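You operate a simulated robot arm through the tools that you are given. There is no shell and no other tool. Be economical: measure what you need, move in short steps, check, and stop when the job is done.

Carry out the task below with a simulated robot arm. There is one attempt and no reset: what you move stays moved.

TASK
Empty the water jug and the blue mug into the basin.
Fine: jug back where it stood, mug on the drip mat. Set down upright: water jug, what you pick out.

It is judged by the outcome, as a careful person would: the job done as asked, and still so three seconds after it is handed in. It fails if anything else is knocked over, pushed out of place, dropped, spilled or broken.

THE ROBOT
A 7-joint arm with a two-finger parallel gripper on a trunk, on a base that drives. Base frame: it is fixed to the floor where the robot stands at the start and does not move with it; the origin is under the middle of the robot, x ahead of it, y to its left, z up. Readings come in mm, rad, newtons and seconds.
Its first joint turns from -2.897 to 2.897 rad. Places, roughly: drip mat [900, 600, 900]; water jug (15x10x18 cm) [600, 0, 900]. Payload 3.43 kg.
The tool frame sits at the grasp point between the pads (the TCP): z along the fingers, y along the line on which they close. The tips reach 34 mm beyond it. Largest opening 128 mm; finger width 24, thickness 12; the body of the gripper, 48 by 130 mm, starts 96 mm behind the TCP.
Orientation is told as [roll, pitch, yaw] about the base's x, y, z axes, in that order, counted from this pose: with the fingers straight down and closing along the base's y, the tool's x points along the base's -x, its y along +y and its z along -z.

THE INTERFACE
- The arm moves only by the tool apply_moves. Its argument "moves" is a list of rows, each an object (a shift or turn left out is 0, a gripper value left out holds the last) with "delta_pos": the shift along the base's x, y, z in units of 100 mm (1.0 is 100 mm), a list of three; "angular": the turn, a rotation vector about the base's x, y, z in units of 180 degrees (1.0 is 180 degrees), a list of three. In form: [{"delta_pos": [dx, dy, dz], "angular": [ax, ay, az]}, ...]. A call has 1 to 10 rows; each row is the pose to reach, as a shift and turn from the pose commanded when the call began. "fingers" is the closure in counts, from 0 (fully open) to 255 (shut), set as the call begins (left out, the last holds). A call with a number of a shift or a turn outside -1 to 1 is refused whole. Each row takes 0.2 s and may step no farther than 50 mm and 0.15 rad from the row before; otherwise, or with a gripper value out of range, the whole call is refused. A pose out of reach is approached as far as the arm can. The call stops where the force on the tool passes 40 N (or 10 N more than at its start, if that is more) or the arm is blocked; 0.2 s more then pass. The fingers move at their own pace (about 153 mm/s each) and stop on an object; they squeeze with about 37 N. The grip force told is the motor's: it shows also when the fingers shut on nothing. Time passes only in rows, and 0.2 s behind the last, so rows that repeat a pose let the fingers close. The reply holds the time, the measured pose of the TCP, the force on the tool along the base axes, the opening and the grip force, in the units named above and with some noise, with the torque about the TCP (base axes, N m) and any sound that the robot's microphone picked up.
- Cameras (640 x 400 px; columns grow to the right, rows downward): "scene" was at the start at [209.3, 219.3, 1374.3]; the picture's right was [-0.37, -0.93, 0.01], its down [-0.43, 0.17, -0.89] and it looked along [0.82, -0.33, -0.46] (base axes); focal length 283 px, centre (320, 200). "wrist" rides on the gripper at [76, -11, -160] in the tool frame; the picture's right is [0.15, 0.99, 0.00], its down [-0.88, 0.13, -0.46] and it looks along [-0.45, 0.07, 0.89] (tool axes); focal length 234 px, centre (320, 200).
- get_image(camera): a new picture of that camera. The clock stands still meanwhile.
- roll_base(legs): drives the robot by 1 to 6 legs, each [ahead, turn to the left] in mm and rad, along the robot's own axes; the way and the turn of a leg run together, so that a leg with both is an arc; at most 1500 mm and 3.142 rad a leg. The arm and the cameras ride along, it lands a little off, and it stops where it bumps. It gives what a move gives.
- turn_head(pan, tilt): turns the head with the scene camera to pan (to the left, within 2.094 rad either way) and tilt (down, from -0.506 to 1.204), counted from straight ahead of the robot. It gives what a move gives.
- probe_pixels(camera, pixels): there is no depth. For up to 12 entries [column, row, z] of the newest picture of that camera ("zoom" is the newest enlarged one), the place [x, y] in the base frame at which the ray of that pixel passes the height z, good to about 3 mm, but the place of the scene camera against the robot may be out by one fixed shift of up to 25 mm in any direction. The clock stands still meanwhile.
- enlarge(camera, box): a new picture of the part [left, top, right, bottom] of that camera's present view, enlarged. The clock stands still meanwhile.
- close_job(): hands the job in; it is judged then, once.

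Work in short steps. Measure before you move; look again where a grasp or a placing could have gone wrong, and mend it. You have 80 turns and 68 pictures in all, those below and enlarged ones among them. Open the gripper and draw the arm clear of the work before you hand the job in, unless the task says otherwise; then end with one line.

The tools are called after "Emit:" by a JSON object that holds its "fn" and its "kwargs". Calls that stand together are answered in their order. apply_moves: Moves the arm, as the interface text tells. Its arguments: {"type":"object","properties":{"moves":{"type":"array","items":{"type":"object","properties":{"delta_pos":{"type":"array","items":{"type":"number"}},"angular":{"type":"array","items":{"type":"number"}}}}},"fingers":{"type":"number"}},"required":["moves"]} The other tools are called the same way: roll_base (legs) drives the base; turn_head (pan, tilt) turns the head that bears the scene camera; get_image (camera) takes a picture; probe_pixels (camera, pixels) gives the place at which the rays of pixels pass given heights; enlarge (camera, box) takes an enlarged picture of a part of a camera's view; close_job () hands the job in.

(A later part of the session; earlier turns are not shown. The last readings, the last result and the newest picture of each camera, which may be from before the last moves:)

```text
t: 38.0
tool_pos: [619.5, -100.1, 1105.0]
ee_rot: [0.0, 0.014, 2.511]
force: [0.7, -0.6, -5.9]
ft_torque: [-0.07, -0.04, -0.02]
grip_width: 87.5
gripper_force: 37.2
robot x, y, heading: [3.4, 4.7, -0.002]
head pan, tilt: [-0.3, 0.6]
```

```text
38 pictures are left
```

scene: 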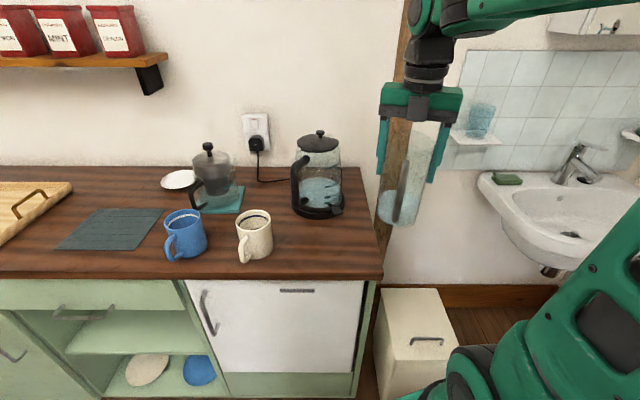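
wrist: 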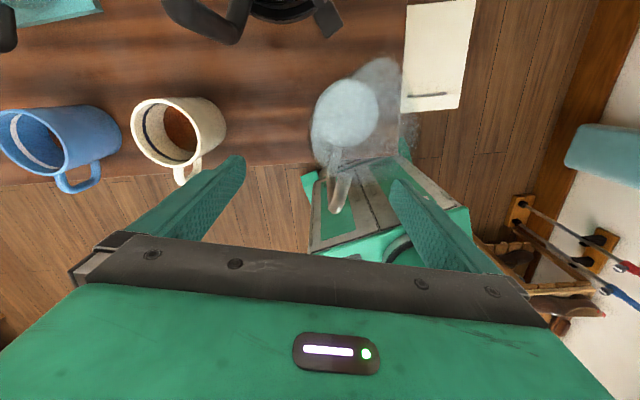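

The jug is up and upright, weighing about 6 N. I carry it right toward the basin, yawing back gradually.

Emit:
{"fn": "apply_moves", "kwargs": {"moves": [{"delta_pos": [-0.05, -0.15, 0.1], "angular": [0, 0, -0.03]}, {"delta_pos": [-0.1, -0.3, 0.2], "angular": [0, 0, -0.07]}, {"delta_pos": [-0.15, -0.45, 0.3], "angular": [0, 0, -0.11]}, {"delta_pos": [-0.2, -0.6, 0.4], "angular": [0, 0, -0.15]}, {"delta_pos": [-0.2, -0.75, 0.45], "angular": [0, 0, -0.19]}, {"delta_pos": [-0.2, -0.9, 0.45], "angular": [0, 0, -0.23]}, {"delta_pos": [-0.2, -1.0, 0.45], "angular": [0, 0, -0.26]}]}}

Emit:
{"fn": "apply_moves", "kwargs": {"moves": [{"delta_pos": [0, -0.15, 0], "angular": [0, 0, -0.03]}, {"delta_pos": [0, -0.3, 0], "angular": [0, 0, -0.07]}, {"delta_pos": [0, -0.45, 0], "angular": [0, 0, -0.11]}, {"delta_pos": [0, -0.6, 0], "angular": [0, 0, -0.15]}, {"delta_pos": [0, -0.75, 0], "angular": [0, 0, -0.19]}, {"delta_pos": [0, -0.9, 0], "angular": [0, 0, -0.23]}, {"delta_pos": [0, -1.0, 0], "angular": [0, 0, -0.26]}]}}

```text
t: 39.6
tool_pos: [600.7, -199.1, 1148.8]
ee_rot: [0.001, 0.013, 1.693]
force: [0.7, 0.7, -5.7]
ft_torque: [-0.1, 0.03, 0.0]
grip_width: 87.3
gripper_force: 36.9
robot x, y, heading: [2.8, 1.7, -0.004]
head pan, tilt: [-0.3, 0.6]
```

```text
t: 41.2
tool_pos: [601.8, -300.6, 1149.5]
ee_rot: [0.001, 0.015, 0.875]
force: [-0.1, -0.7, -4.4]
ft_torque: [-0.07, 0.07, -0.02]
grip_width: 87.2
gripper_force: 37.0
robot x, y, heading: [3.6, 2.4, -0.002]
head pan, tilt: [-0.3, 0.6]
```

No jumps this time. I continue to the basin approach point.

Emit:
{"fn": "apply_moves", "kwargs": {"moves": [{"delta_pos": [0, -0.15, 0], "angular": [0, 0, -0.03]}, {"delta_pos": [0, -0.3, 0], "angular": [0, 0, -0.07]}, {"delta_pos": [0, -0.45, 0], "angular": [0, 0, -0.11]}, {"delta_pos": [-0.1, -0.6, 0], "angular": [0, 0, -0.15]}, {"delta_pos": [-0.15, -0.75, 0], "angular": [0, 0, -0.19]}, {"delta_pos": [-0.2, -0.9, 0], "angular": [0, 0, -0.23]}, {"delta_pos": [-0.3, -1.0, 0], "angular": [0, 0, -0.27]}, {"delta_pos": [-0.3, -1.0, 0], "angular": [0, 0, -0.3]}]}}

Emit:
{"fn": "apply_moves", "kwargs": {"moves": [{"delta_pos": [0, -0.15, 0], "angular": [0, 0, -0.03]}, {"delta_pos": [0, -0.3, 0], "angular": [0, 0, -0.07]}, {"delta_pos": [0, -0.45, 0.0], "angular": [0, 0, -0.11]}, {"delta_pos": [0, -0.6, 0.1], "angular": [0, 0, -0.15]}, {"delta_pos": [0, -0.75, 0.1], "angular": [0, 0, -0.19]}, {"delta_pos": [0, -0.9, 0.1], "angular": [0, 0, -0.23]}, {"delta_pos": [0, -1.0, 0.1], "angular": [0, 0, -0.27]}]}}

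```text
t: 43.0
tool_pos: [568.6, -399.4, 1151.0]
ee_rot: [-0.003, 0.015, -0.068]
force: [-0.1, -0.1, -4.6]
ft_torque: [0.0, 0.08, 0.0]
grip_width: 87.7
gripper_force: 37.1
robot x, y, heading: [0.8, -0.0, 0.007]
head pan, tilt: [-0.3, 0.6]
```

```text
t: 44.6
tool_pos: [569.7, -497.9, 1161.4]
ee_rot: [-0.003, 0.016, -0.916]
force: [-0.6, 0.2, -5.6]
ft_torque: [0.02, 0.05, -0.01]
grip_width: 87.3
gripper_force: 36.8
robot x, y, heading: [6.2, 1.3, 0.001]
head pan, tilt: [-0.3, 0.6]
```

Heading is -0.92 and the jug is upright. I start a small tilt (to about 0.5 rad, well below spilling) while moving toward the basin.

Emit:
{"fn": "apply_moves", "kwargs": {"moves": [{"delta_pos": [-0.05, -0.25, 0]}, {"delta_pos": [-0.1, -0.5, 0]}, {"delta_pos": [-0.1, -0.75, 0], "angular": [-0.0254, -0.0191, 0]}, {"delta_pos": [-0.1, -1.0, 0], "angular": [-0.0508, -0.0382, 0]}, {"delta_pos": [-0.1, -1.0, 0], "angular": [-0.0762, -0.0573, 0]}, {"delta_pos": [-0.1, -1.0, 0], "angular": [-0.1016, -0.0764, 0]}]}}

```text
t: 46.0
tool_pos: [558.3, -598.2, 1160.2]
ee_rot: [-0.009, -0.383, -0.913]
force: [0.3, -0.4, -6.5]
ft_torque: [0.15, 0.14, 0.0]
grip_width: 87.5
gripper_force: 37.3
robot x, y, heading: [-2.5, 3.6, -0.0]
head pan, tilt: [-0.3, 0.6]
```

It follows well. I extend over the basin with the tilt at about 0.7 rad.

Emit:
{"fn": "apply_moves", "kwargs": {"moves": [{"delta_pos": [0.03, -0.25, 0]}, {"delta_pos": [0.07, -0.5, 0], "angular": [-0.02, -0.015, 0]}, {"delta_pos": [0.1, -0.75, 0], "angular": [-0.04, -0.03, 0]}, {"delta_pos": [0.13, -1.0, 0], "angular": [-0.06, -0.045, 0]}, {"delta_pos": [0.13, -1.0, 0], "angular": [-0.06, -0.045, 0]}]}}

Emit:
{"fn": "apply_moves", "kwargs": {"moves": [{"delta_pos": [0.03, -0.25, 0]}, {"delta_pos": [0.08, -0.5, -0.1], "angular": [-0.012, -0.009, 0]}, {"delta_pos": [0.12, -0.7, -0.25], "angular": [-0.024, -0.018, 0]}, {"delta_pos": [0.17, -0.9, -0.4], "angular": [-0.036, -0.027, 0]}, {"delta_pos": [0.17, -0.9, -0.4], "angular": [-0.036, -0.027, 0]}]}}

Emit:
{"fn": "turn_head", "kwargs": {"pan": -0.85, "tilt": 0.4}}

Emit:
{"fn": "get_image", "kwargs": {"camera": "scene"}}

Emit:
{"fn": "get_image", "kwargs": {"camera": "wrist"}}

```text
t: 47.2
tool_pos: [573.3, -699.7, 1161.3]
ee_rot: [-0.013, -0.62, -0.91]
force: [0.5, 0.3, -4.5]
ft_torque: [0.19, 0.13, -0.01]
grip_width: 87.3
gripper_force: 36.7
robot x, y, heading: [2.4, 4.2, 0.001]
head pan, tilt: [-0.3, 0.6]
```

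```text
t: 48.4
tool_pos: [588.8, -787.4, 1122.0]
ee_rot: [-0.015, -0.761, -0.907]
force: [1.2, -0.6, -4.9]
ft_torque: [0.19, 0.12, 0.03]
grip_width: 87.4
gripper_force: 36.9
robot x, y, heading: [0.2, -0.2, 0.001]
head pan, tilt: [-0.3, 0.6]
```

```text
t: 49.4
tool_pos: [588.8, -788.3, 1121.2]
ee_rot: [-0.015, -0.762, -0.908]
force: [0.2, 0.0, -5.4]
ft_torque: [0.23, 0.17, 0.0]
grip_width: 87.4
gripper_force: 37.3
robot x, y, heading: [0.0, 2.0, -0.001]
head pan, tilt: [-0.85, 0.4]
```

```text
37 pictures are left
```

scene: 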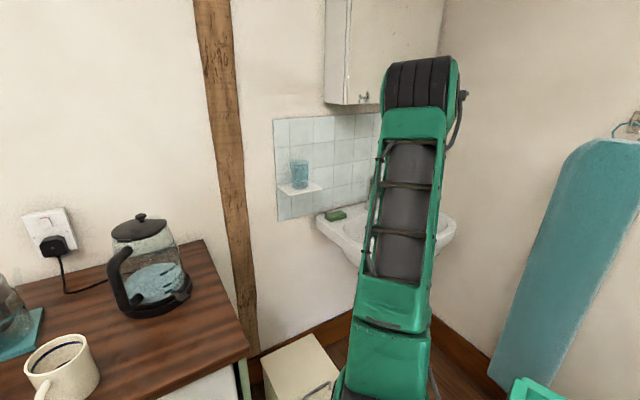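

```text
36 pictures are left
```

wrist: 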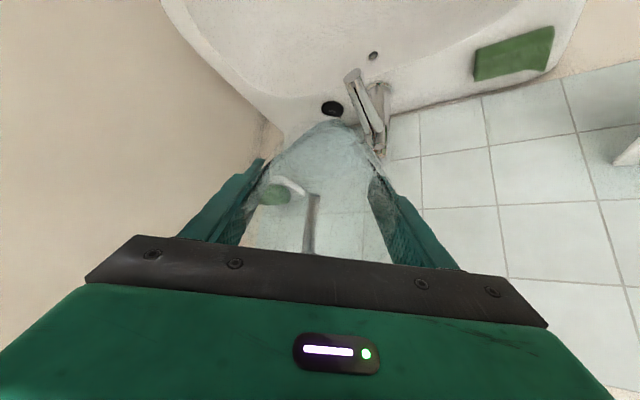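

The jug is over the basin but its lip would be close to the front rim, so I want to go some 40 mm deeper. I'll probe the side wall and the tap to check clearance.

Emit:
{"fn": "probe_pixels", "kwargs": {"camera": "wrist", "pixels": [[210, 70, 870], [268, 122, 870], [355, 75, 920], [382, 95, 1000], [375, 55, 870], [560, 70, 870], [420, 110, 870]]}}

```text
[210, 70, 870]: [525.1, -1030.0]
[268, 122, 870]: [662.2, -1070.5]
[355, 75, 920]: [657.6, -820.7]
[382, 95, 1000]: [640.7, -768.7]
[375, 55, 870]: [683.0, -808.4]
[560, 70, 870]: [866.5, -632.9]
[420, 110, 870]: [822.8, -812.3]
```

The tap may lie under the tilted jug, so I enlarge it to judge its place and height.

Emit:
{"fn": "enlarge", "kwargs": {"camera": "wrist", "box": [250, 20, 450, 170]}}

Emit:
{"fn": "enlarge", "kwargs": {"camera": "scene", "box": [300, 110, 480, 260]}}

```text
2.67 times, centred on (350, 95) of wrist
```

zoom: 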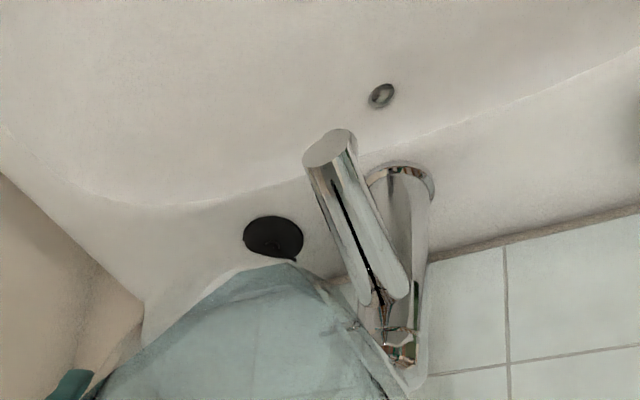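

```text
2.67 times, centred on (390, 185) of scene
```

zoom: 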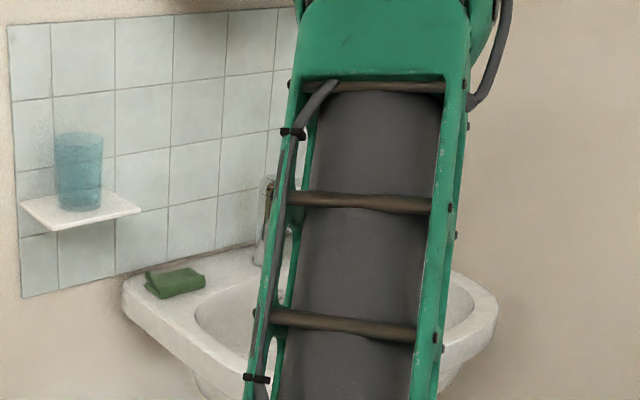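

I'll probe the tap's base ring at rim height and its top at several heights.

Emit:
{"fn": "probe_pixels", "kwargs": {"camera": "wrist", "pixels": [[400, 89.4, 870], [398, 158, 950], [398, 158, 980], [398, 158, 1010], [374, 75, 930], [374, 75, 950], [374, 75, 970]]}}

```text
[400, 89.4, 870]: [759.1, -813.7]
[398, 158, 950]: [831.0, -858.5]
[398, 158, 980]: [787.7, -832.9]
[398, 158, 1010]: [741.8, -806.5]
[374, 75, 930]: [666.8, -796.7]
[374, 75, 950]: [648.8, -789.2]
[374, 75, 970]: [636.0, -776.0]
```

The tap stands at (759,-814) and is about 998 tall; the tilted jug clears it to the side by about 45 mm. I move deeper to about (630,-832), then tilt slowly.

Emit:
{"fn": "apply_moves", "kwargs": {"moves": [{"delta_pos": [0.2, -0.22, -0.05]}, {"delta_pos": [0.41, -0.44, -0.15]}, {"delta_pos": [0.41, -0.44, -0.2], "angular": [-0.02, -0.015, 0]}, {"delta_pos": [0.41, -0.44, -0.2], "angular": [-0.04, -0.03, 0]}, {"delta_pos": [0.41, -0.44, -0.2], "angular": [-0.06, -0.045, 0]}]}}

Emit:
{"fn": "apply_moves", "kwargs": {"moves": [{"angular": [-0.012, -0.009, 0]}, {"angular": [-0.024, -0.018, 0]}, {"angular": [-0.036, -0.027, 0]}, {"angular": [-0.048, -0.036, 0]}, {"angular": [-0.06, -0.045, 0]}, {"angular": [-0.06, -0.045, 0]}, {"angular": [-0.072, -0.054, 0]}, {"angular": [-0.072, -0.054, 0]}]}}

Emit:
{"fn": "get_image", "kwargs": {"camera": "wrist"}}

```text
t: 50.6
tool_pos: [630.8, -833.6, 1101.0]
ee_rot: [-0.023, -0.995, -0.9]
force: [-0.3, 0.0, -4.8]
ft_torque: [0.22, 0.15, -0.03]
grip_width: 87.4
gripper_force: 37.1
robot x, y, heading: [2.5, 2.6, 0.001]
head pan, tilt: [-0.85, 0.4]
```

```text
t: 52.4
tool_pos: [631.8, -831.8, 1100.9]
ee_rot: [-0.049, -1.281, -0.877]
force: [0.4, -0.7, -5.6]
ft_torque: [0.24, 0.17, 0.0]
grip_width: 87.1
gripper_force: 36.5
robot x, y, heading: [-0.9, 2.5, 0.003]
head pan, tilt: [-0.85, 0.4]
```

```text
33 pictures are left
```

wrist: 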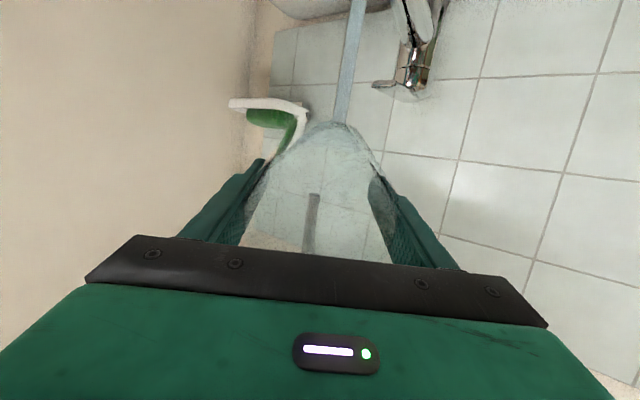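

A stream is leaving the spout at (340,125), falling straight into the basin. I keep tilting slowly with pauses.

Emit:
{"fn": "apply_moves", "kwargs": {"moves": [{}, {"angular": [-0.012, -0.009, 0]}, {"angular": [-0.012, -0.009, 0]}, {"angular": [-0.024, -0.018, 0]}, {"angular": [-0.024, -0.018, 0]}, {"angular": [-0.036, -0.027, 0]}, {"angular": [-0.036, -0.027, 0]}, {"angular": [-0.048, -0.036, 0]}, {"angular": [-0.048, -0.036, 0]}, {"angular": [-0.06, -0.045, 0]}]}}

Emit:
{"fn": "apply_moves", "kwargs": {"moves": [{}, {"angular": [-0.012, -0.009, 0]}, {"angular": [-0.024, -0.018, 0]}, {"angular": [-0.036, -0.027, 0]}, {"angular": [-0.048, -0.036, 0]}, {"angular": [-0.06, -0.045, 0]}, {"angular": [-0.072, -0.054, 0]}, {"angular": [-0.084, -0.063, 0]}, {"angular": [-0.09, -0.068, 0]}, {"angular": [-0.09, -0.068, 0]}]}}

Emit:
{"fn": "get_image", "kwargs": {"camera": "wrist"}}

```text
t: 54.6
tool_pos: [630.0, -832.6, 1100.6]
ee_rot: [-0.247, -1.512, -0.681]
force: [0.3, -0.2, -3.5]
ft_torque: [0.17, 0.12, 0.0]
grip_width: 87.4
gripper_force: 36.9
robot x, y, heading: [-1.5, 4.3, 0.003]
head pan, tilt: [-0.85, 0.4]
```

```text
t: 56.8
tool_pos: [631.2, -833.5, 1100.1]
ee_rot: [-3.102, -1.272, 2.17]
force: [0.3, 1.2, -3.8]
ft_torque: [0.13, 0.1, -0.02]
grip_width: 87.3
gripper_force: 37.2
robot x, y, heading: [0.6, 5.2, 0.0]
head pan, tilt: [-0.85, 0.4]
```

```text
32 pictures are left
```

wrist: 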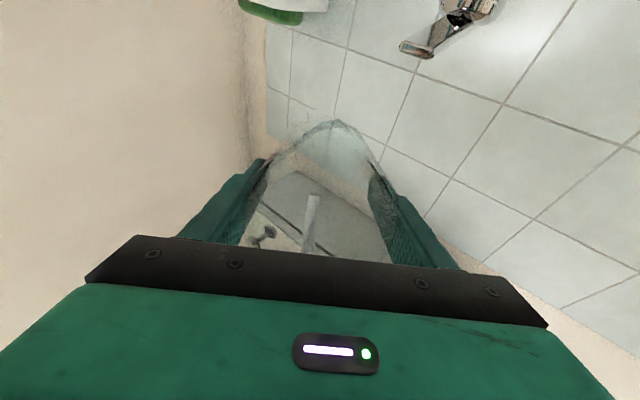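

The stream has stopped and the weight fell from 5.6 to about 3.6 N. I tilt a bit further and hold to drain the rest.

Emit:
{"fn": "apply_moves", "kwargs": {"moves": [{"angular": [-0.012, -0.009, 0]}, {"angular": [-0.024, -0.018, 0]}, {"angular": [-0.03, -0.023, 0]}, {"angular": [-0.03, -0.023, 0]}, {"angular": [-0.03, -0.023, 0]}, {"angular": [-0.03, -0.023, 0]}, {"angular": [-0.03, -0.023, 0]}, {"angular": [-0.03, -0.023, 0]}, {"angular": [-0.03, -0.023, 0]}, {"angular": [-0.03, -0.023, 0]}]}}

Emit:
{"fn": "enlarge", "kwargs": {"camera": "wrist", "box": [220, 90, 420, 260]}}

```text
t: 59.0
tool_pos: [631.1, -832.5, 1102.3]
ee_rot: [-3.116, -1.155, 2.185]
force: [-0.9, 0.4, -3.7]
ft_torque: [0.13, 0.09, 0.02]
grip_width: 87.4
gripper_force: 36.4
robot x, y, heading: [3.4, 3.0, 0.003]
head pan, tilt: [-0.85, 0.4]
```

```text
2.35 times, centred on (320, 175) of wrist
```

zoom: 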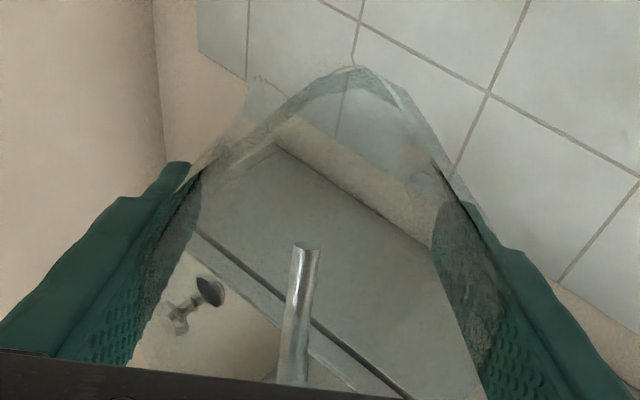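

The jug is empty. I untilt it, drawing back from the basin.

Emit:
{"fn": "apply_moves", "kwargs": {"moves": [{"angular": [0.036, 0.027, 0]}, {"angular": [0.072, 0.054, 0]}, {"angular": [0.108, 0.081, 0]}, {"angular": [0.144, 0.108, 0]}, {"angular": [0.18, 0.135, 0]}, {"delta_pos": [-0.1, 0.15, 0.1], "angular": [0.216, 0.162, 0]}, {"delta_pos": [-0.2, 0.4, 0.2], "angular": [0.252, 0.189, 0]}, {"delta_pos": [-0.3, 0.7, 0.3], "angular": [0.288, 0.216, 0]}, {"delta_pos": [-0.4, 1.0, 0.4], "angular": [0.324, 0.243, 0]}]}}

Emit:
{"fn": "apply_moves", "kwargs": {"moves": [{"delta_pos": [-0.1, 0.3, 0], "angular": [0.036, 0.027, 0]}, {"delta_pos": [-0.15, 0.6, 0], "angular": [0.072, 0.054, 0]}, {"delta_pos": [-0.2, 0.9, 0], "angular": [0.108, 0.081, 0]}, {"delta_pos": [-0.2, 1.0, 0], "angular": [0.144, 0.108, 0]}, {"delta_pos": [-0.2, 1.0, 0], "angular": [0.175, 0.131, 0]}]}}

```text
t: 61.0
tool_pos: [591.0, -732.7, 1142.5]
ee_rot: [-0.012, -0.712, -0.912]
force: [0.0, -0.4, -4.1]
ft_torque: [0.1, 0.11, 0.01]
grip_width: 87.3
gripper_force: 37.0
robot x, y, heading: [1.5, 2.3, 0.002]
head pan, tilt: [-0.85, 0.4]
```

```text
t: 62.2
tool_pos: [571.0, -634.7, 1141.9]
ee_rot: [-0.001, -0.029, -0.916]
force: [-0.5, 0.4, -2.1]
ft_torque: [-0.01, 0.03, -0.01]
grip_width: 87.5
gripper_force: 36.8
robot x, y, heading: [2.0, 7.5, -0.001]
head pan, tilt: [-0.85, 0.4]
```

The jug is upright again. I travel back along the same path, yawing back to 2.51.

Emit:
{"fn": "apply_moves", "kwargs": {"moves": [{"delta_pos": [0, 0.15, 0], "angular": [0.004, 0.003, 0.039]}, {"delta_pos": [0, 0.3, 0], "angular": [0.0, 0.0, 0.078]}, {"delta_pos": [0, 0.45, 0], "angular": [0, 0, 0.117]}, {"delta_pos": [0, 0.6, 0], "angular": [0, 0, 0.156]}, {"delta_pos": [0, 0.75, 0], "angular": [0, 0, 0.195]}, {"delta_pos": [0, 0.9, 0], "angular": [0, 0, 0.234]}, {"delta_pos": [0, 1.0, 0], "angular": [0, 0, 0.273]}]}}

Emit:
{"fn": "apply_moves", "kwargs": {"moves": [{"delta_pos": [0, 0.15, 0], "angular": [0, 0, 0.039]}, {"delta_pos": [0, 0.3, 0], "angular": [0, 0, 0.078]}, {"delta_pos": [0, 0.45, 0], "angular": [0, 0, 0.117]}, {"delta_pos": [0, 0.6, 0], "angular": [0, 0, 0.156]}, {"delta_pos": [0, 0.75, 0], "angular": [0, 0, 0.195]}, {"delta_pos": [0, 0.9, 0], "angular": [0, 0, 0.234]}, {"delta_pos": [0, 1.0, 0], "angular": [0, 0, 0.273]}]}}

Emit:
{"fn": "apply_moves", "kwargs": {"moves": [{"delta_pos": [0.05, 0.15, 0], "angular": [0, 0, 0.039]}, {"delta_pos": [0.1, 0.3, 0], "angular": [0, 0, 0.078]}, {"delta_pos": [0.15, 0.45, 0], "angular": [0, 0, 0.117]}, {"delta_pos": [0.2, 0.6, 0], "angular": [0, 0, 0.156]}, {"delta_pos": [0.25, 0.75, 0], "angular": [0, 0, 0.195]}, {"delta_pos": [0.3, 0.9, 0], "angular": [0, 0, 0.234]}, {"delta_pos": [0.3, 1.0, 0], "angular": [0, 0, 0.273]}]}}

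Emit:
{"fn": "apply_moves", "kwargs": {"moves": [{"delta_pos": [0, 0.15, 0], "angular": [0, 0, 0.039]}, {"delta_pos": [0, 0.3, 0], "angular": [0, 0, 0.078]}, {"delta_pos": [0, 0.45, 0], "angular": [0, 0, 0.117]}, {"delta_pos": [0, 0.6, 0], "angular": [0, 0, 0.156]}, {"delta_pos": [0, 0.75, 0], "angular": [0, 0, 0.195]}, {"delta_pos": [0, 0.9, 0], "angular": [0, 0, 0.234]}, {"delta_pos": [0, 1.0, 0], "angular": [0, 0, 0.272]}]}}

Emit:
{"fn": "turn_head", "kwargs": {"pan": -0.3, "tilt": 0.6}}

```text
t: 63.8
tool_pos: [571.6, -532.6, 1140.1]
ee_rot: [-0.002, -0.029, -0.055]
force: [-0.2, -0.4, -4.9]
ft_torque: [0.01, 0.03, -0.03]
grip_width: 87.1
gripper_force: 37.5
robot x, y, heading: [-0.8, 0.5, -0.0]
head pan, tilt: [-0.85, 0.4]
```

```text
t: 65.4
tool_pos: [571.0, -432.3, 1141.8]
ee_rot: [-0.002, -0.029, 0.801]
force: [-0.7, -1.2, -4.2]
ft_torque: [-0.03, 0.06, 0.01]
grip_width: 87.2
gripper_force: 36.9
robot x, y, heading: [-0.3, -0.2, -0.002]
head pan, tilt: [-0.85, 0.4]
```

```text
t: 67.0
tool_pos: [604.4, -337.0, 1141.7]
ee_rot: [-0.003, -0.032, 1.659]
force: [0.4, 0.1, -3.9]
ft_torque: [-0.05, -0.02, 0.0]
grip_width: 87.4
gripper_force: 37.0
robot x, y, heading: [1.1, 3.9, 0.002]
head pan, tilt: [-0.85, 0.4]
```

```text
t: 68.6
tool_pos: [602.1, -232.5, 1142.1]
ee_rot: [-0.002, -0.03, 2.512]
force: [-0.8, -0.3, -3.6]
ft_torque: [0.0, -0.08, 0.01]
grip_width: 87.2
gripper_force: 37.1
robot x, y, heading: [-1.4, 2.3, 0.0]
head pan, tilt: [-0.85, 0.4]
```

```text
t: 69.5
tool_pos: [601.9, -233.8, 1141.6]
ee_rot: [-0.001, -0.031, 2.509]
force: [0.4, -0.2, -4.2]
ft_torque: [-0.01, -0.07, -0.01]
grip_width: 87.4
gripper_force: 36.8
robot x, y, heading: [1.7, 1.7, -0.001]
head pan, tilt: [-0.3, 0.6]
```

I correct the small residual pitch and move back above the jug's original spot.

Emit:
{"fn": "apply_moves", "kwargs": {"moves": [{"delta_pos": [0.05, 0.25, 0], "angular": [-0.004, -0.0055, 0]}, {"delta_pos": [0.1, 0.5, 0], "angular": [-0.0083, -0.0113, 0]}, {"delta_pos": [0.15, 0.75, 0], "angular": [-0.0083, -0.0113, 0]}, {"delta_pos": [0.17, 1.0, 0], "angular": [-0.0083, -0.0113, 0]}]}}

Emit:
{"fn": "apply_moves", "kwargs": {"moves": [{"delta_pos": [0.1, 0.3, 0]}, {"delta_pos": [0.2, 0.6, 0]}, {"delta_pos": [0.3, 0.85, -0.15]}, {"delta_pos": [0.35, 1.0, -0.3]}, {"delta_pos": [0.35, 1.0, -0.3]}]}}

Emit:
{"fn": "get_image", "kwargs": {"camera": "scene"}}

```text
t: 70.5
tool_pos: [615.9, -132.5, 1143.6]
ee_rot: [-0.002, 0.015, 2.511]
force: [-0.5, -1.3, -3.4]
ft_torque: [0.01, -0.01, -0.01]
grip_width: 87.2
gripper_force: 37.3
robot x, y, heading: [1.1, 1.7, -0.002]
head pan, tilt: [-0.3, 0.6]
```

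```text
t: 71.8
tool_pos: [651.8, -32.1, 1111.2]
ee_rot: [-0.001, 0.011, 2.511]
force: [0.2, 0.3, -3.7]
ft_torque: [-0.05, -0.02, 0.02]
grip_width: 87.4
gripper_force: 36.6
robot x, y, heading: [1.5, 2.7, -0.001]
head pan, tilt: [-0.3, 0.6]
```

```text
30 pictures are left
```

scene: 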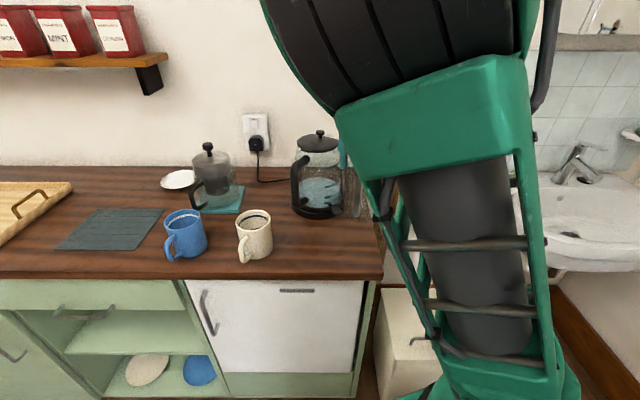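

Now I align exactly over the original spot and go down gently to the grasp height.

Emit:
{"fn": "apply_moves", "kwargs": {"moves": [{"delta_pos": [0.03, 0.15, 0]}, {"delta_pos": [0.067, 0.33, -0.2]}, {"delta_pos": [0.067, 0.33, -0.45]}, {"delta_pos": [0.067, 0.33, -0.7]}, {"delta_pos": [0.067, 0.33, -0.9]}, {"delta_pos": [0.067, 0.33, -0.9]}]}}

Emit:
{"fn": "apply_moves", "kwargs": {"moves": [{"delta_pos": [0, 0, -0.2]}, {"delta_pos": [0, 0, -0.4]}, {"delta_pos": [0, 0, -0.5]}, {"delta_pos": [0, 0, -0.58]}, {"delta_pos": [0, 0, -0.62]}, {"delta_pos": [0, 0, -0.62]}]}}

```text
t: 73.2
tool_pos: [659.7, -0.2, 1020.7]
ee_rot: [-0.001, 0.011, 2.513]
force: [0.4, -0.2, -3.7]
ft_torque: [-0.02, 0.0, -0.02]
grip_width: 87.1
gripper_force: 37.2
robot x, y, heading: [-2.3, 6.6, 0.0]
head pan, tilt: [-0.3, 0.6]
```

```text
t: 73.7
tool_pos: [649.0, 0.8, 1000.0]
ee_rot: [-0.009, 0.025, 2.513]
force: [2.3, 0.2, -4.6]
ft_torque: [-0.05, 0.1, -0.03]
grip_width: 87.1
gripper_force: 37.1
robot x, y, heading: [1.5, -2.2, 0.001]
head pan, tilt: [-0.3, 0.6]
stopped in row 2: the force on the tool passed its limit at 78 N (the readings are from after the stop); the commanded pose is now the measured one
```

The force limit tripped at z≈1000, before the counter should be reached. I look before doing anything else.

Emit:
{"fn": "get_image", "kwargs": {"camera": "scene"}}

Emit:
{"fn": "get_image", "kwargs": {"camera": "wrist"}}

```text
29 pictures are left
```

scene: 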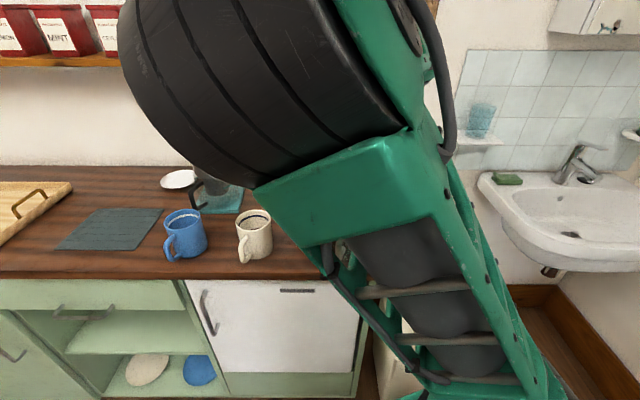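

```text
28 pictures are left
```

wrist: 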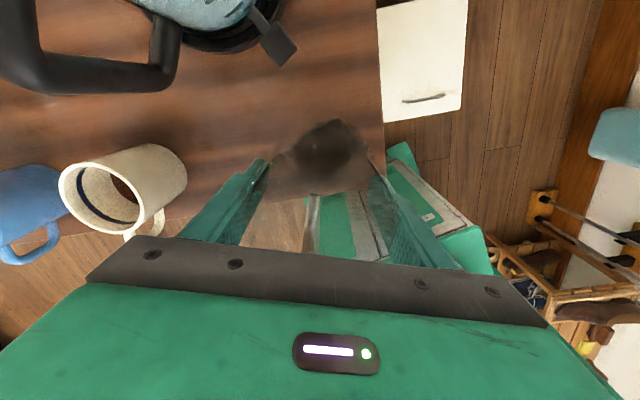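

The elbow has swung left against the head, so the arm is in the wrong branch here. The jug itself is free. I back up, rise high and move right to get the elbow over to its earlier side.

Emit:
{"fn": "apply_moves", "kwargs": {"moves": [{"delta_pos": [0, 0, 0.2]}, {"delta_pos": [0, -0.1, 0.45]}, {"delta_pos": [-0.05, -0.3, 0.7]}, {"delta_pos": [-0.1, -0.5, 0.9]}, {"delta_pos": [-0.15, -0.8, 1.0]}, {"delta_pos": [-0.2, -1.0, 1.0]}]}}

Emit:
{"fn": "apply_moves", "kwargs": {"moves": [{"delta_pos": [0, -0.1, 0.3]}, {"delta_pos": [0, -0.2, 0.6]}, {"delta_pos": [0, -0.3, 0.9]}, {"delta_pos": [0, -0.5, 1.0]}, {"delta_pos": [0, -0.5, 1.0]}]}}

Emit:
{"fn": "apply_moves", "kwargs": {"moves": [{"delta_pos": [0, 0, 0.3]}, {"delta_pos": [0, 0, 0.6]}, {"delta_pos": [0, 0, 0.8]}, {"delta_pos": [0, 0, 0.8]}]}}

Emit:
{"fn": "get_image", "kwargs": {"camera": "scene"}}

```text
t: 75.1
tool_pos: [631.4, -100.2, 1098.9]
ee_rot: [-0.011, 0.026, 2.514]
force: [-0.4, 0.3, -2.4]
ft_torque: [-0.04, 0.01, 0.03]
grip_width: 87.4
gripper_force: 36.8
robot x, y, heading: [-0.3, 1.7, 0.001]
head pan, tilt: [-0.3, 0.6]
```

```text
t: 76.3
tool_pos: [637.3, -155.2, 1200.8]
ee_rot: [-0.011, 0.03, 2.468]
force: [-0.3, 0.4, -4.2]
ft_torque: [-0.01, -0.02, -0.01]
grip_width: 87.4
gripper_force: 36.8
robot x, y, heading: [0.8, 1.4, 0.003]
head pan, tilt: [-0.3, 0.6]
```

```text
t: 77.3
tool_pos: [630.6, -151.6, 1281.7]
ee_rot: [-0.011, 0.028, 2.512]
force: [-0.5, -0.9, -3.6]
ft_torque: [-0.03, -0.02, 0.0]
grip_width: 87.3
gripper_force: 36.8
robot x, y, heading: [1.1, 5.9, -0.003]
head pan, tilt: [-0.3, 0.6]
```

```text
27 pictures are left
```

scene: 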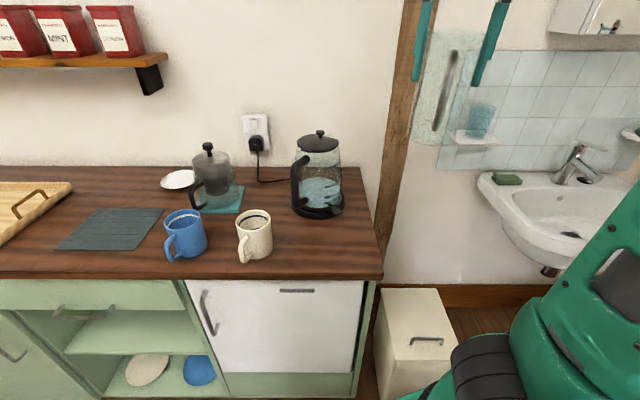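

The elbow is back on the right side. Staying high, I move over the jug's spot in gentle steps.

Emit:
{"fn": "apply_moves", "kwargs": {"moves": [{"delta_pos": [0.05, 0.2, 0], "angular": [0, 0.003, 0]}, {"delta_pos": [0.1, 0.4, 0], "angular": [0, 0.0057, 0]}, {"delta_pos": [0.14, 0.6, 0], "angular": [0, 0.0057, 0]}, {"delta_pos": [0.18, 0.8, 0], "angular": [0, 0.0057, 0]}, {"delta_pos": [0.2, 1.0, 0], "angular": [0, 0.0057, 0]}]}}

Emit:
{"fn": "apply_moves", "kwargs": {"moves": [{"delta_pos": [0.04, 0.25, -0.1]}, {"delta_pos": [0.08, 0.52, -0.25]}, {"delta_pos": [0.08, 0.52, -0.4]}, {"delta_pos": [0.08, 0.52, -0.55]}, {"delta_pos": [0.08, 0.52, -0.7]}, {"delta_pos": [0.08, 0.52, -0.85]}, {"delta_pos": [0.08, 0.52, -1.0]}]}}

Emit:
{"fn": "get_image", "kwargs": {"camera": "scene"}}

```text
t: 78.5
tool_pos: [652.2, -52.6, 1283.8]
ee_rot: [0.0, 0.012, 2.512]
force: [0.7, -0.4, -3.0]
ft_torque: [-0.02, -0.03, -0.06]
grip_width: 87.4
gripper_force: 36.9
robot x, y, heading: [0.5, 4.2, -0.004]
head pan, tilt: [-0.3, 0.6]
```

```text
t: 80.1
tool_pos: [660.3, 0.2, 1182.1]
ee_rot: [-0.001, 0.01, 2.512]
force: [-1.9, 2.2, -2.3]
ft_torque: [-0.19, -0.2, 0.0]
grip_width: 87.1
gripper_force: 37.1
robot x, y, heading: [0.8, 2.0, -0.001]
head pan, tilt: [-0.3, 0.6]
```

```text
26 pictures are left
```

scene: 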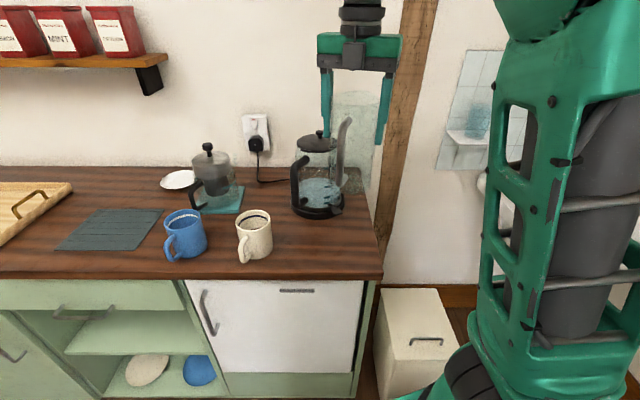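

The elbow is clear and the jug hangs above its spot. I continue down in small steps.

Emit:
{"fn": "apply_moves", "kwargs": {"moves": [{"delta_pos": [-0.01, 0, -0.15]}, {"delta_pos": [-0.01, 0, -0.3]}, {"delta_pos": [-0.01, 0, -0.45]}, {"delta_pos": [-0.01, 0, -0.6]}, {"delta_pos": [-0.01, 0, -0.75]}, {"delta_pos": [-0.01, 0, -0.9]}, {"delta_pos": [-0.01, 0, -0.9]}]}}

Emit:
{"fn": "get_image", "kwargs": {"camera": "scene"}}

```text
t: 81.7
tool_pos: [657.2, 1.4, 1092.4]
ee_rot: [-0.001, 0.011, 2.514]
force: [-0.2, -0.3, -4.0]
ft_torque: [-0.05, -0.02, -0.03]
grip_width: 87.4
gripper_force: 37.2
robot x, y, heading: [1.3, 4.0, 0.007]
head pan, tilt: [-0.3, 0.6]
```

```text
25 pictures are left
```

scene: 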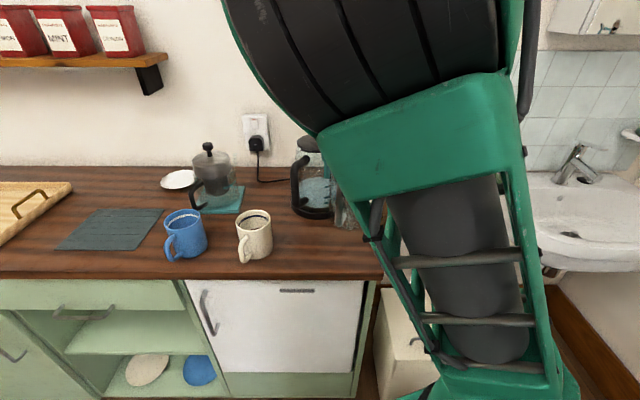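

The elbow again drifts left while lowering because the needed yaw is large relative to the arm. Turning the base left would ease both, so I check the room around the base first.

Emit:
{"fn": "apply_moves", "kwargs": {"moves": [{"delta_pos": [0, 0, 0.3]}, {"delta_pos": [-0.05, -0.2, 0.6]}, {"delta_pos": [-0.1, -0.5, 0.9]}, {"delta_pos": [-0.2, -0.9, 1.0]}]}}

Emit:
{"fn": "get_image", "kwargs": {"camera": "wrist"}}

Emit:
{"fn": "turn_head", "kwargs": {"pan": -0.6, "tilt": 1.15}}

Emit:
{"fn": "get_image", "kwargs": {"camera": "scene"}}

```text
t: 82.7
tool_pos: [646.4, -92.9, 1194.8]
ee_rot: [-0.001, 0.02, 2.474]
force: [1.0, 1.3, -3.0]
ft_torque: [-0.13, 0.0, -0.01]
grip_width: 87.1
gripper_force: 36.7
robot x, y, heading: [0.4, 2.4, 0.001]
head pan, tilt: [-0.3, 0.6]
```

```text
24 pictures are left
```

wrist: 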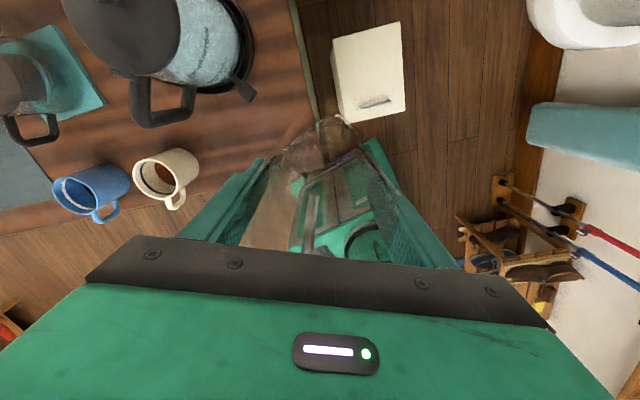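

```text
t: 83.7
tool_pos: [645.5, -94.8, 1193.1]
ee_rot: [-0.001, 0.017, 2.474]
force: [0.9, -0.8, -3.0]
ft_torque: [-0.05, -0.07, -0.02]
grip_width: 87.3
gripper_force: 37.3
robot x, y, heading: [-0.7, 3.0, -0.003]
head pan, tilt: [-0.6, 1.15]
```

```text
23 pictures are left
```

scene: 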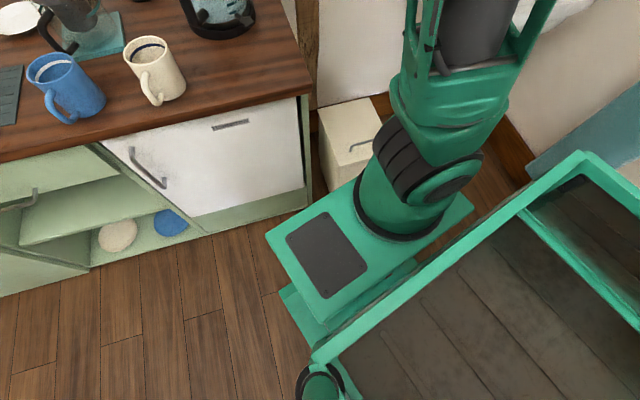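

The base platform is close to the cabinet front, so I first back off about 150 mm (the floor behind is free), which also unfolds the arm, and then turn left 0.35 rad.

Emit:
{"fn": "roll_base", "kwargs": {"legs": [[-150, 0], [0, 0.35]]}}

Emit:
{"fn": "turn_head", "kwargs": {"pan": -0.55, "tilt": 0.6}}

Emit:
{"fn": "get_image", "kwargs": {"camera": "scene"}}

```text
t: 86.2
tool_pos: [490.7, 132.1, 1192.6]
ee_rot: [-0.001, 0.017, 2.825]
force: [0.5, -0.2, -3.5]
ft_torque: [0.02, -0.02, 0.0]
grip_width: 87.2
gripper_force: 36.9
robot x, y, heading: [-146.7, -4.4, 0.351]
head pan, tilt: [-0.6, 1.15]
```

```text
t: 87.2
tool_pos: [493.2, 123.1, 1201.9]
ee_rot: [-0.013, 0.041, 2.73]
force: [0.0, -0.5, -3.4]
ft_torque: [0.0, -0.03, -0.02]
grip_width: 87.5
gripper_force: 37.2
robot x, y, heading: [-148.8, -2.6, 0.349]
head pan, tilt: [-0.55, 0.6]
```

```text
22 pictures are left
```

scene: 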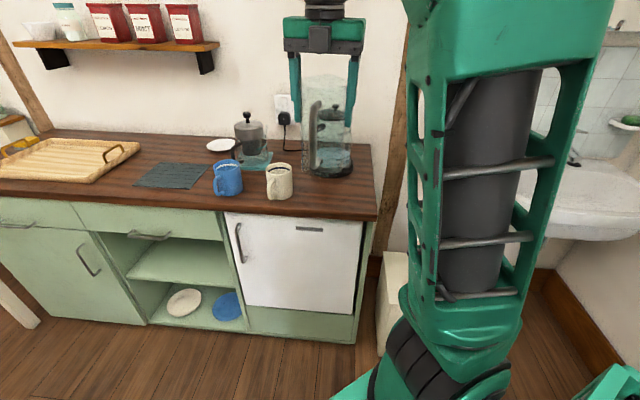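

There's plenty of room now. I move the jug back over its spot at (659,1) with yaw 2.51, staying high.

Emit:
{"fn": "apply_moves", "kwargs": {"moves": [{"delta_pos": [0.15, -0.3, 0], "angular": [0, 0, -0.015]}, {"delta_pos": [0.3, -0.6, 0], "angular": [0, 0, -0.03]}, {"delta_pos": [0.5, -0.9, 0], "angular": [0, 0, -0.045]}, {"delta_pos": [0.75, -1.0, 0], "angular": [0, 0, -0.06]}, {"delta_pos": [1.0, -1.0, 0], "angular": [0, 0, -0.07]}]}}

Emit:
{"fn": "apply_moves", "kwargs": {"moves": [{"delta_pos": [0.2, -0.05, 0]}, {"delta_pos": [0.4, -0.15, 0]}, {"delta_pos": [0.6, -0.2, 0]}, {"delta_pos": [0.6, -0.2, 0]}]}}

Emit:
{"fn": "get_image", "kwargs": {"camera": "scene"}}

```text
t: 88.6
tool_pos: [565.2, 56.7, 1215.3]
ee_rot: [-0.02, 0.031, 2.672]
force: [2.5, 0.6, -3.8]
ft_torque: [-0.05, 0.11, 0.0]
grip_width: 87.1
gripper_force: 37.0
robot x, y, heading: [-146.9, -2.9, 0.349]
head pan, tilt: [-0.55, 0.6]
stopped in row 5: the arm was blocked; the commanded pose is now the measured one
```

```text
t: 89.6
tool_pos: [625.0, 36.8, 1211.2]
ee_rot: [-0.016, 0.033, 2.671]
force: [-0.5, -0.1, -2.6]
ft_torque: [-0.02, -0.05, 0.02]
grip_width: 87.2
gripper_force: 36.8
robot x, y, heading: [-148.6, -0.9, 0.353]
head pan, tilt: [-0.55, 0.6]
```

```text
21 pictures are left
```

scene: 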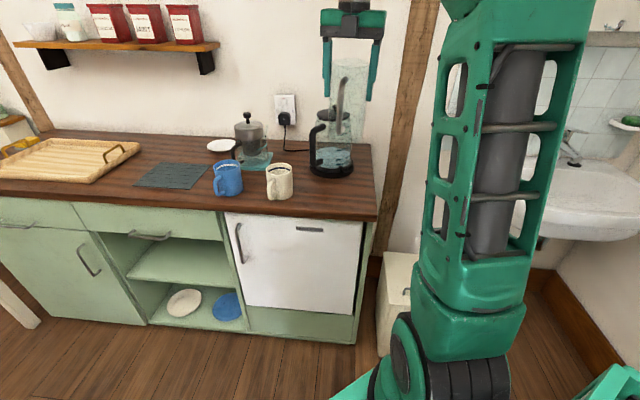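

The elbow is now clear to the right. I finish aligning the yaw and position.

Emit:
{"fn": "apply_moves", "kwargs": {"moves": [{"delta_pos": [0.1, -0.1, 0], "angular": [0, 0.004, -0.017]}, {"delta_pos": [0.2, -0.2, 0], "angular": [0, 0.008, -0.034]}, {"delta_pos": [0.34, -0.36, 0], "angular": [0, 0.008, -0.051]}, {"delta_pos": [0.34, -0.36, 0], "angular": [0, 0.008, -0.051]}]}}

Emit:
{"fn": "apply_moves", "kwargs": {"moves": [{"delta_pos": [0, 0, -0.2]}, {"delta_pos": [0, 0, -0.4]}, {"delta_pos": [0, 0, -0.6]}, {"delta_pos": [0, 0, -0.8]}, {"delta_pos": [0, 0, -1.0]}, {"delta_pos": [0, 0, -1.0]}]}}

Emit:
{"fn": "get_image", "kwargs": {"camera": "scene"}}

```text
t: 90.6
tool_pos: [657.3, -0.6, 1209.4]
ee_rot: [-0.004, 0.011, 2.51]
force: [0.5, 0.4, -3.8]
ft_torque: [-0.07, -0.02, 0.01]
grip_width: 87.4
gripper_force: 36.4
robot x, y, heading: [-147.8, -3.4, 0.346]
head pan, tilt: [-0.55, 0.6]
```

```text
t: 92.0
tool_pos: [661.9, -1.3, 1109.5]
ee_rot: [-0.006, 0.012, 2.51]
force: [-0.3, 0.7, -3.3]
ft_torque: [-0.01, -0.06, -0.01]
grip_width: 87.3
gripper_force: 36.7
robot x, y, heading: [-148.0, -3.5, 0.35]
head pan, tilt: [-0.55, 0.6]
```

```text
20 pictures are left
```

scene: 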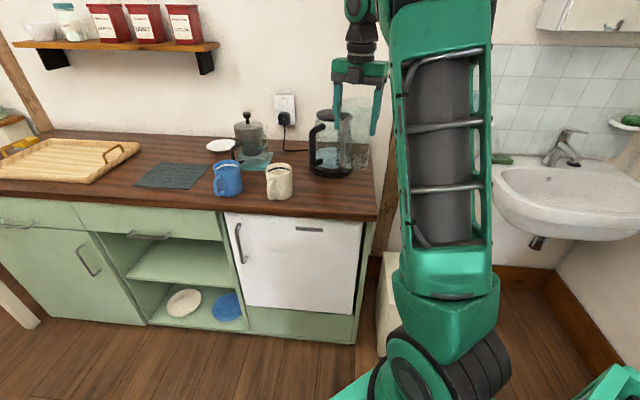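

All clear. I go down to just above the counter and then ease on until contact.

Emit:
{"fn": "apply_moves", "kwargs": {"moves": [{"delta_pos": [-0.02, 0.02, -0.25]}, {"delta_pos": [-0.02, 0.02, -0.5]}, {"delta_pos": [-0.02, 0.02, -0.75]}, {"delta_pos": [-0.02, 0.02, -1.0]}, {"delta_pos": [-0.02, 0.02, -1.0]}]}}

Emit:
{"fn": "apply_moves", "kwargs": {"moves": [{"delta_pos": [0, 0, -0.15]}, {"delta_pos": [0, 0, -0.3]}, {"delta_pos": [0, 0, -0.4]}, {"delta_pos": [0, 0, -0.47]}, {"delta_pos": [0, 0, -0.5]}, {"delta_pos": [0, 0, -0.52]}]}}

```text
t: 93.2
tool_pos: [655.8, 0.0, 1013.0]
ee_rot: [-0.003, 0.01, 2.508]
force: [0.4, -0.7, -3.0]
ft_torque: [-0.03, -0.02, -0.02]
grip_width: 87.4
gripper_force: 36.7
robot x, y, heading: [-147.9, 0.8, 0.352]
head pan, tilt: [-0.55, 0.6]
```

```text
t: 93.8
tool_pos: [645.3, -4.0, 1000.5]
ee_rot: [-0.02, 0.021, 2.512]
force: [1.6, 1.2, -4.7]
ft_torque: [-0.11, 0.06, -0.01]
grip_width: 87.2
gripper_force: 38.0
robot x, y, heading: [-146.9, -0.7, 0.353]
head pan, tilt: [-0.55, 0.6]
stopped in row 2: the force on the tool passed its limit at 67 N (the readings are from after the stop); the commanded pose is now the measured one
```

Contact occurs again at z≈1000 with a push toward -x, so something real is in the way. I look closely from both cameras.

Emit:
{"fn": "enlarge", "kwargs": {"camera": "wrist", "box": [140, 0, 460, 260]}}

Emit:
{"fn": "enlarge", "kwargs": {"camera": "scene", "box": [260, 50, 420, 230]}}

```text
1.54 times, centred on (300, 130) of wrist
```

zoom: 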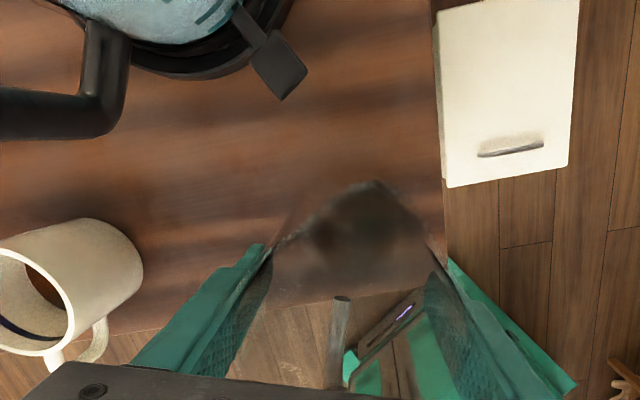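

```text
2.22 times, centred on (340, 140) of scene
```

zoom: 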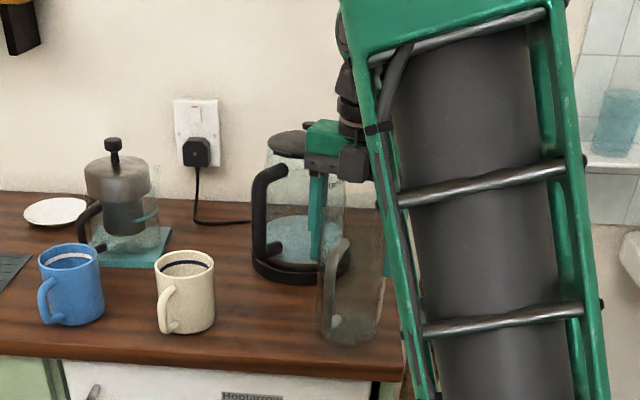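

The wrist view shows the jug's rim much lower between the fingers than at the grasp: it slid down about 40 mm, so at z≈1000 its base is already at the counter. I lift slightly, realign to (658.6, 0.8), and lower in tiny steps.

Emit:
{"fn": "apply_moves", "kwargs": {"moves": [{"delta_pos": [0, 0, 0.1], "angular": [0, 0.004, 0]}, {"delta_pos": [0.07, 0.03, 0.12], "angular": [0, 0.006, 0]}, {"delta_pos": [0.135, 0.05, 0.12], "angular": [0, 0.006, 0]}, {"delta_pos": [0.135, 0.05, 0.12], "angular": [0, 0.006, 0]}]}}

Emit:
{"fn": "apply_moves", "kwargs": {"moves": [{"delta_pos": [0, 0, -0.04]}, {"delta_pos": [0, 0, -0.07]}, {"delta_pos": [0, 0, -0.09]}]}}

Emit:
{"fn": "get_image", "kwargs": {"camera": "wrist"}}

```text
t: 94.8
tool_pos: [660.9, -0.2, 1013.5]
ee_rot: [-0.009, 0.007, 2.512]
force: [0.8, -0.6, -3.3]
ft_torque: [-0.03, -0.01, 0.0]
grip_width: 87.2
gripper_force: 36.7
robot x, y, heading: [-145.2, -4.4, 0.348]
head pan, tilt: [-0.55, 0.6]
```

```text
t: 95.6
tool_pos: [659.9, -0.9, 1006.2]
ee_rot: [-0.01, 0.007, 2.512]
force: [0.7, 0.1, -2.6]
ft_torque: [-0.02, -0.05, 0.0]
grip_width: 87.1
gripper_force: 36.9
robot x, y, heading: [-147.1, -2.1, 0.351]
head pan, tilt: [-0.55, 0.6]
```

```text
17 pictures are left
```

wrist: 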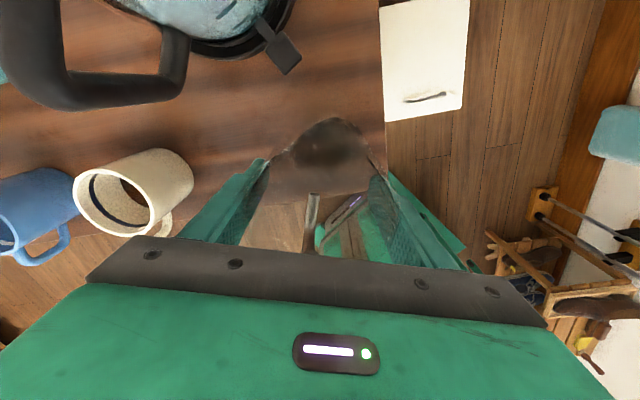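

Hanging free at z≈1006. I lower 3 mm per row and watch for contact.

Emit:
{"fn": "apply_moves", "kwargs": {"moves": [{"delta_pos": [0, 0, -0.03]}, {"delta_pos": [0, 0, -0.06]}, {"delta_pos": [0, 0, -0.08]}]}}

Emit:
{"fn": "apply_moves", "kwargs": {"moves": [{"delta_pos": [0, 0, -0.03]}, {"delta_pos": [0, 0, -0.05]}]}}

Emit:
{"fn": "apply_moves", "kwargs": {"moves": [{"delta_pos": [0, 0, -0.03]}, {"delta_pos": [0, 0, -0.05]}]}}

```text
t: 96.4
tool_pos: [658.9, 1.1, 996.3]
ee_rot: [-0.009, 0.006, 2.51]
force: [-0.5, -0.2, -3.1]
ft_torque: [-0.07, -0.06, 0.0]
grip_width: 87.3
gripper_force: 36.5
robot x, y, heading: [-145.5, -4.0, 0.352]
head pan, tilt: [-0.55, 0.6]
```

```text
t: 97.0
tool_pos: [659.1, -0.0, 995.4]
ee_rot: [-0.011, 0.011, 2.513]
force: [-6.4, 4.5, 20.5]
ft_torque: [-0.31, 0.82, -0.24]
grip_width: 87.2
gripper_force: 37.0
robot x, y, heading: [-151.8, -0.3, 0.347]
head pan, tilt: [-0.55, 0.6]
```

```text
t: 97.4
tool_pos: [647.7, -3.3, 1002.2]
ee_rot: [-0.022, 0.014, 2.513]
force: [1.5, 1.1, -4.5]
ft_torque: [-0.12, 0.08, 0.04]
grip_width: 87.5
gripper_force: 37.5
robot x, y, heading: [-146.6, 0.9, 0.348]
head pan, tilt: [-0.55, 0.6]
stopped in row 1: the force on the tool passed its limit at 46 N (the readings are from after the stop); the commanded pose is now the measured one
```

The base touches the counter at TCP z≈995. After the stop the arm recoiled, so I realign and settle to light contact, then open.

Emit:
{"fn": "apply_moves", "kwargs": {"moves": [{"delta_pos": [0, 0, 0.06], "angular": [0, 0.004, 0]}, {"delta_pos": [0.06, 0.02, 0.06], "angular": [0, 0.006, 0]}, {"delta_pos": [0.115, 0.04, 0.06], "angular": [0, 0.006, 0]}, {"delta_pos": [0.115, 0.04, 0.02], "angular": [0, 0.006, 0]}, {"delta_pos": [0.115, 0.04, -0.02], "angular": [0, 0.006, 0]}, {"delta_pos": [0.115, 0.04, -0.05], "angular": [0, 0.006, 0]}, {"delta_pos": [0.115, 0.04, -0.07], "angular": [0, 0.006, 0]}]}}

```text
t: 99.0
tool_pos: [661.1, -0.7, 994.3]
ee_rot: [-0.011, 0.0, 2.513]
force: [-2.6, 0.3, 4.1]
ft_torque: [-0.35, 0.16, -0.12]
grip_width: 87.0
gripper_force: 37.5
robot x, y, heading: [-148.1, -2.0, 0.348]
head pan, tilt: [-0.55, 0.6]
```

Light contact now (4 N up, against -3.5 N when hanging), at (661,-0.7). I open the fingers.

Emit:
{"fn": "apply_moves", "kwargs": {"fingers": 0, "moves": [{}, {}, {}, {}]}}

Emit:
{"fn": "apply_moves", "kwargs": {"moves": [{"delta_pos": [0, 0, 0.2]}, {"delta_pos": [0, 0, 0.5]}, {"delta_pos": [0, 0, 0.8]}, {"delta_pos": [0, 0, 1.0]}]}}

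Emit:
{"fn": "apply_moves", "kwargs": {"moves": [{"delta_pos": [0, 0, 0.3]}, {"delta_pos": [0, 0, 0.6]}, {"delta_pos": [0, 0, 1.0]}]}}

Emit:
{"fn": "get_image", "kwargs": {"camera": "wrist"}}

```text
t: 100.0
tool_pos: [661.4, -0.7, 995.0]
ee_rot: [-0.009, -0.001, 2.513]
force: [0.6, 0.1, -0.8]
ft_torque: [0.01, 0.01, 0.0]
grip_width: 128.0
gripper_force: 0.0
robot x, y, heading: [-150.0, -2.7, 0.346]
head pan, tilt: [-0.55, 0.6]
```

```text
t: 101.0
tool_pos: [663.3, -2.5, 1096.8]
ee_rot: [-0.011, 0.001, 2.511]
force: [-0.5, 1.1, -0.1]
ft_torque: [-0.02, 0.02, -0.01]
grip_width: 128.0
gripper_force: 0.1
robot x, y, heading: [-144.7, 2.5, 0.351]
head pan, tilt: [-0.55, 0.6]
```

```text
t: 101.8
tool_pos: [661.7, -0.1, 1193.4]
ee_rot: [-0.009, 0.002, 2.511]
force: [-0.4, -0.6, 0.3]
ft_torque: [-0.04, 0.0, 0.0]
grip_width: 128.0
gripper_force: 0.0
robot x, y, heading: [-146.7, -3.1, 0.356]
head pan, tilt: [-0.55, 0.6]
```

```text
16 pictures are left
```

wrist: 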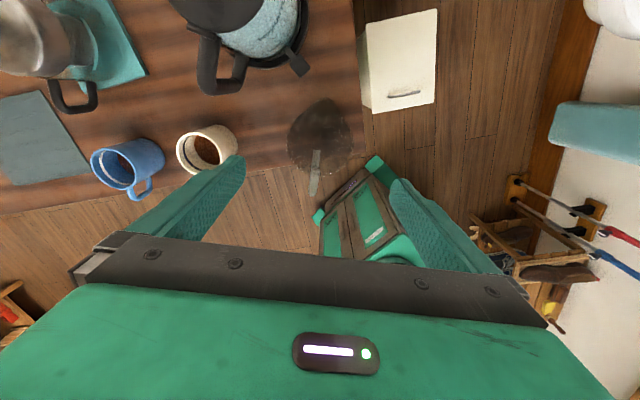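

The jug stands upright on its spot. Next is the blue mug: I enlarge it in this view to find its rim and handle direction.

Emit:
{"fn": "enlarge", "kwargs": {"camera": "wrist", "box": [70, 120, 230, 220]}}

Emit:
{"fn": "roll_base", "kwargs": {"legs": [[150, 0], [0, -0.35]]}}

```text
4.00 times, centred on (150, 170) of wrist
```

zoom: 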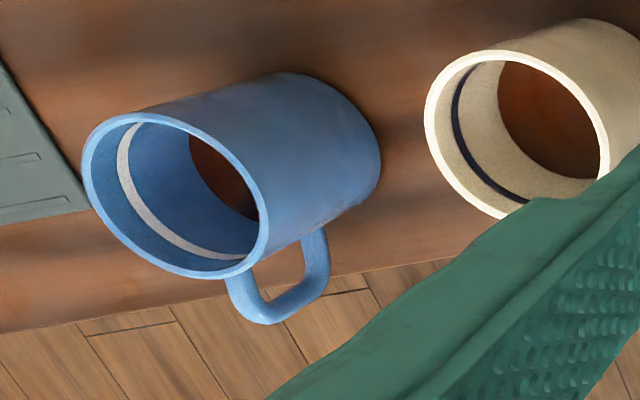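

```text
t: 104.3
tool_pos: [756.4, -222.7, 1192.9]
ee_rot: [-0.009, 0.004, 2.167]
force: [-0.1, -0.1, 0.1]
ft_torque: [0.02, -0.04, 0.0]
grip_width: 127.8
gripper_force: 0.0
robot x, y, heading: [-1.0, 56.0, 0.002]
head pan, tilt: [-0.55, 0.6]
```

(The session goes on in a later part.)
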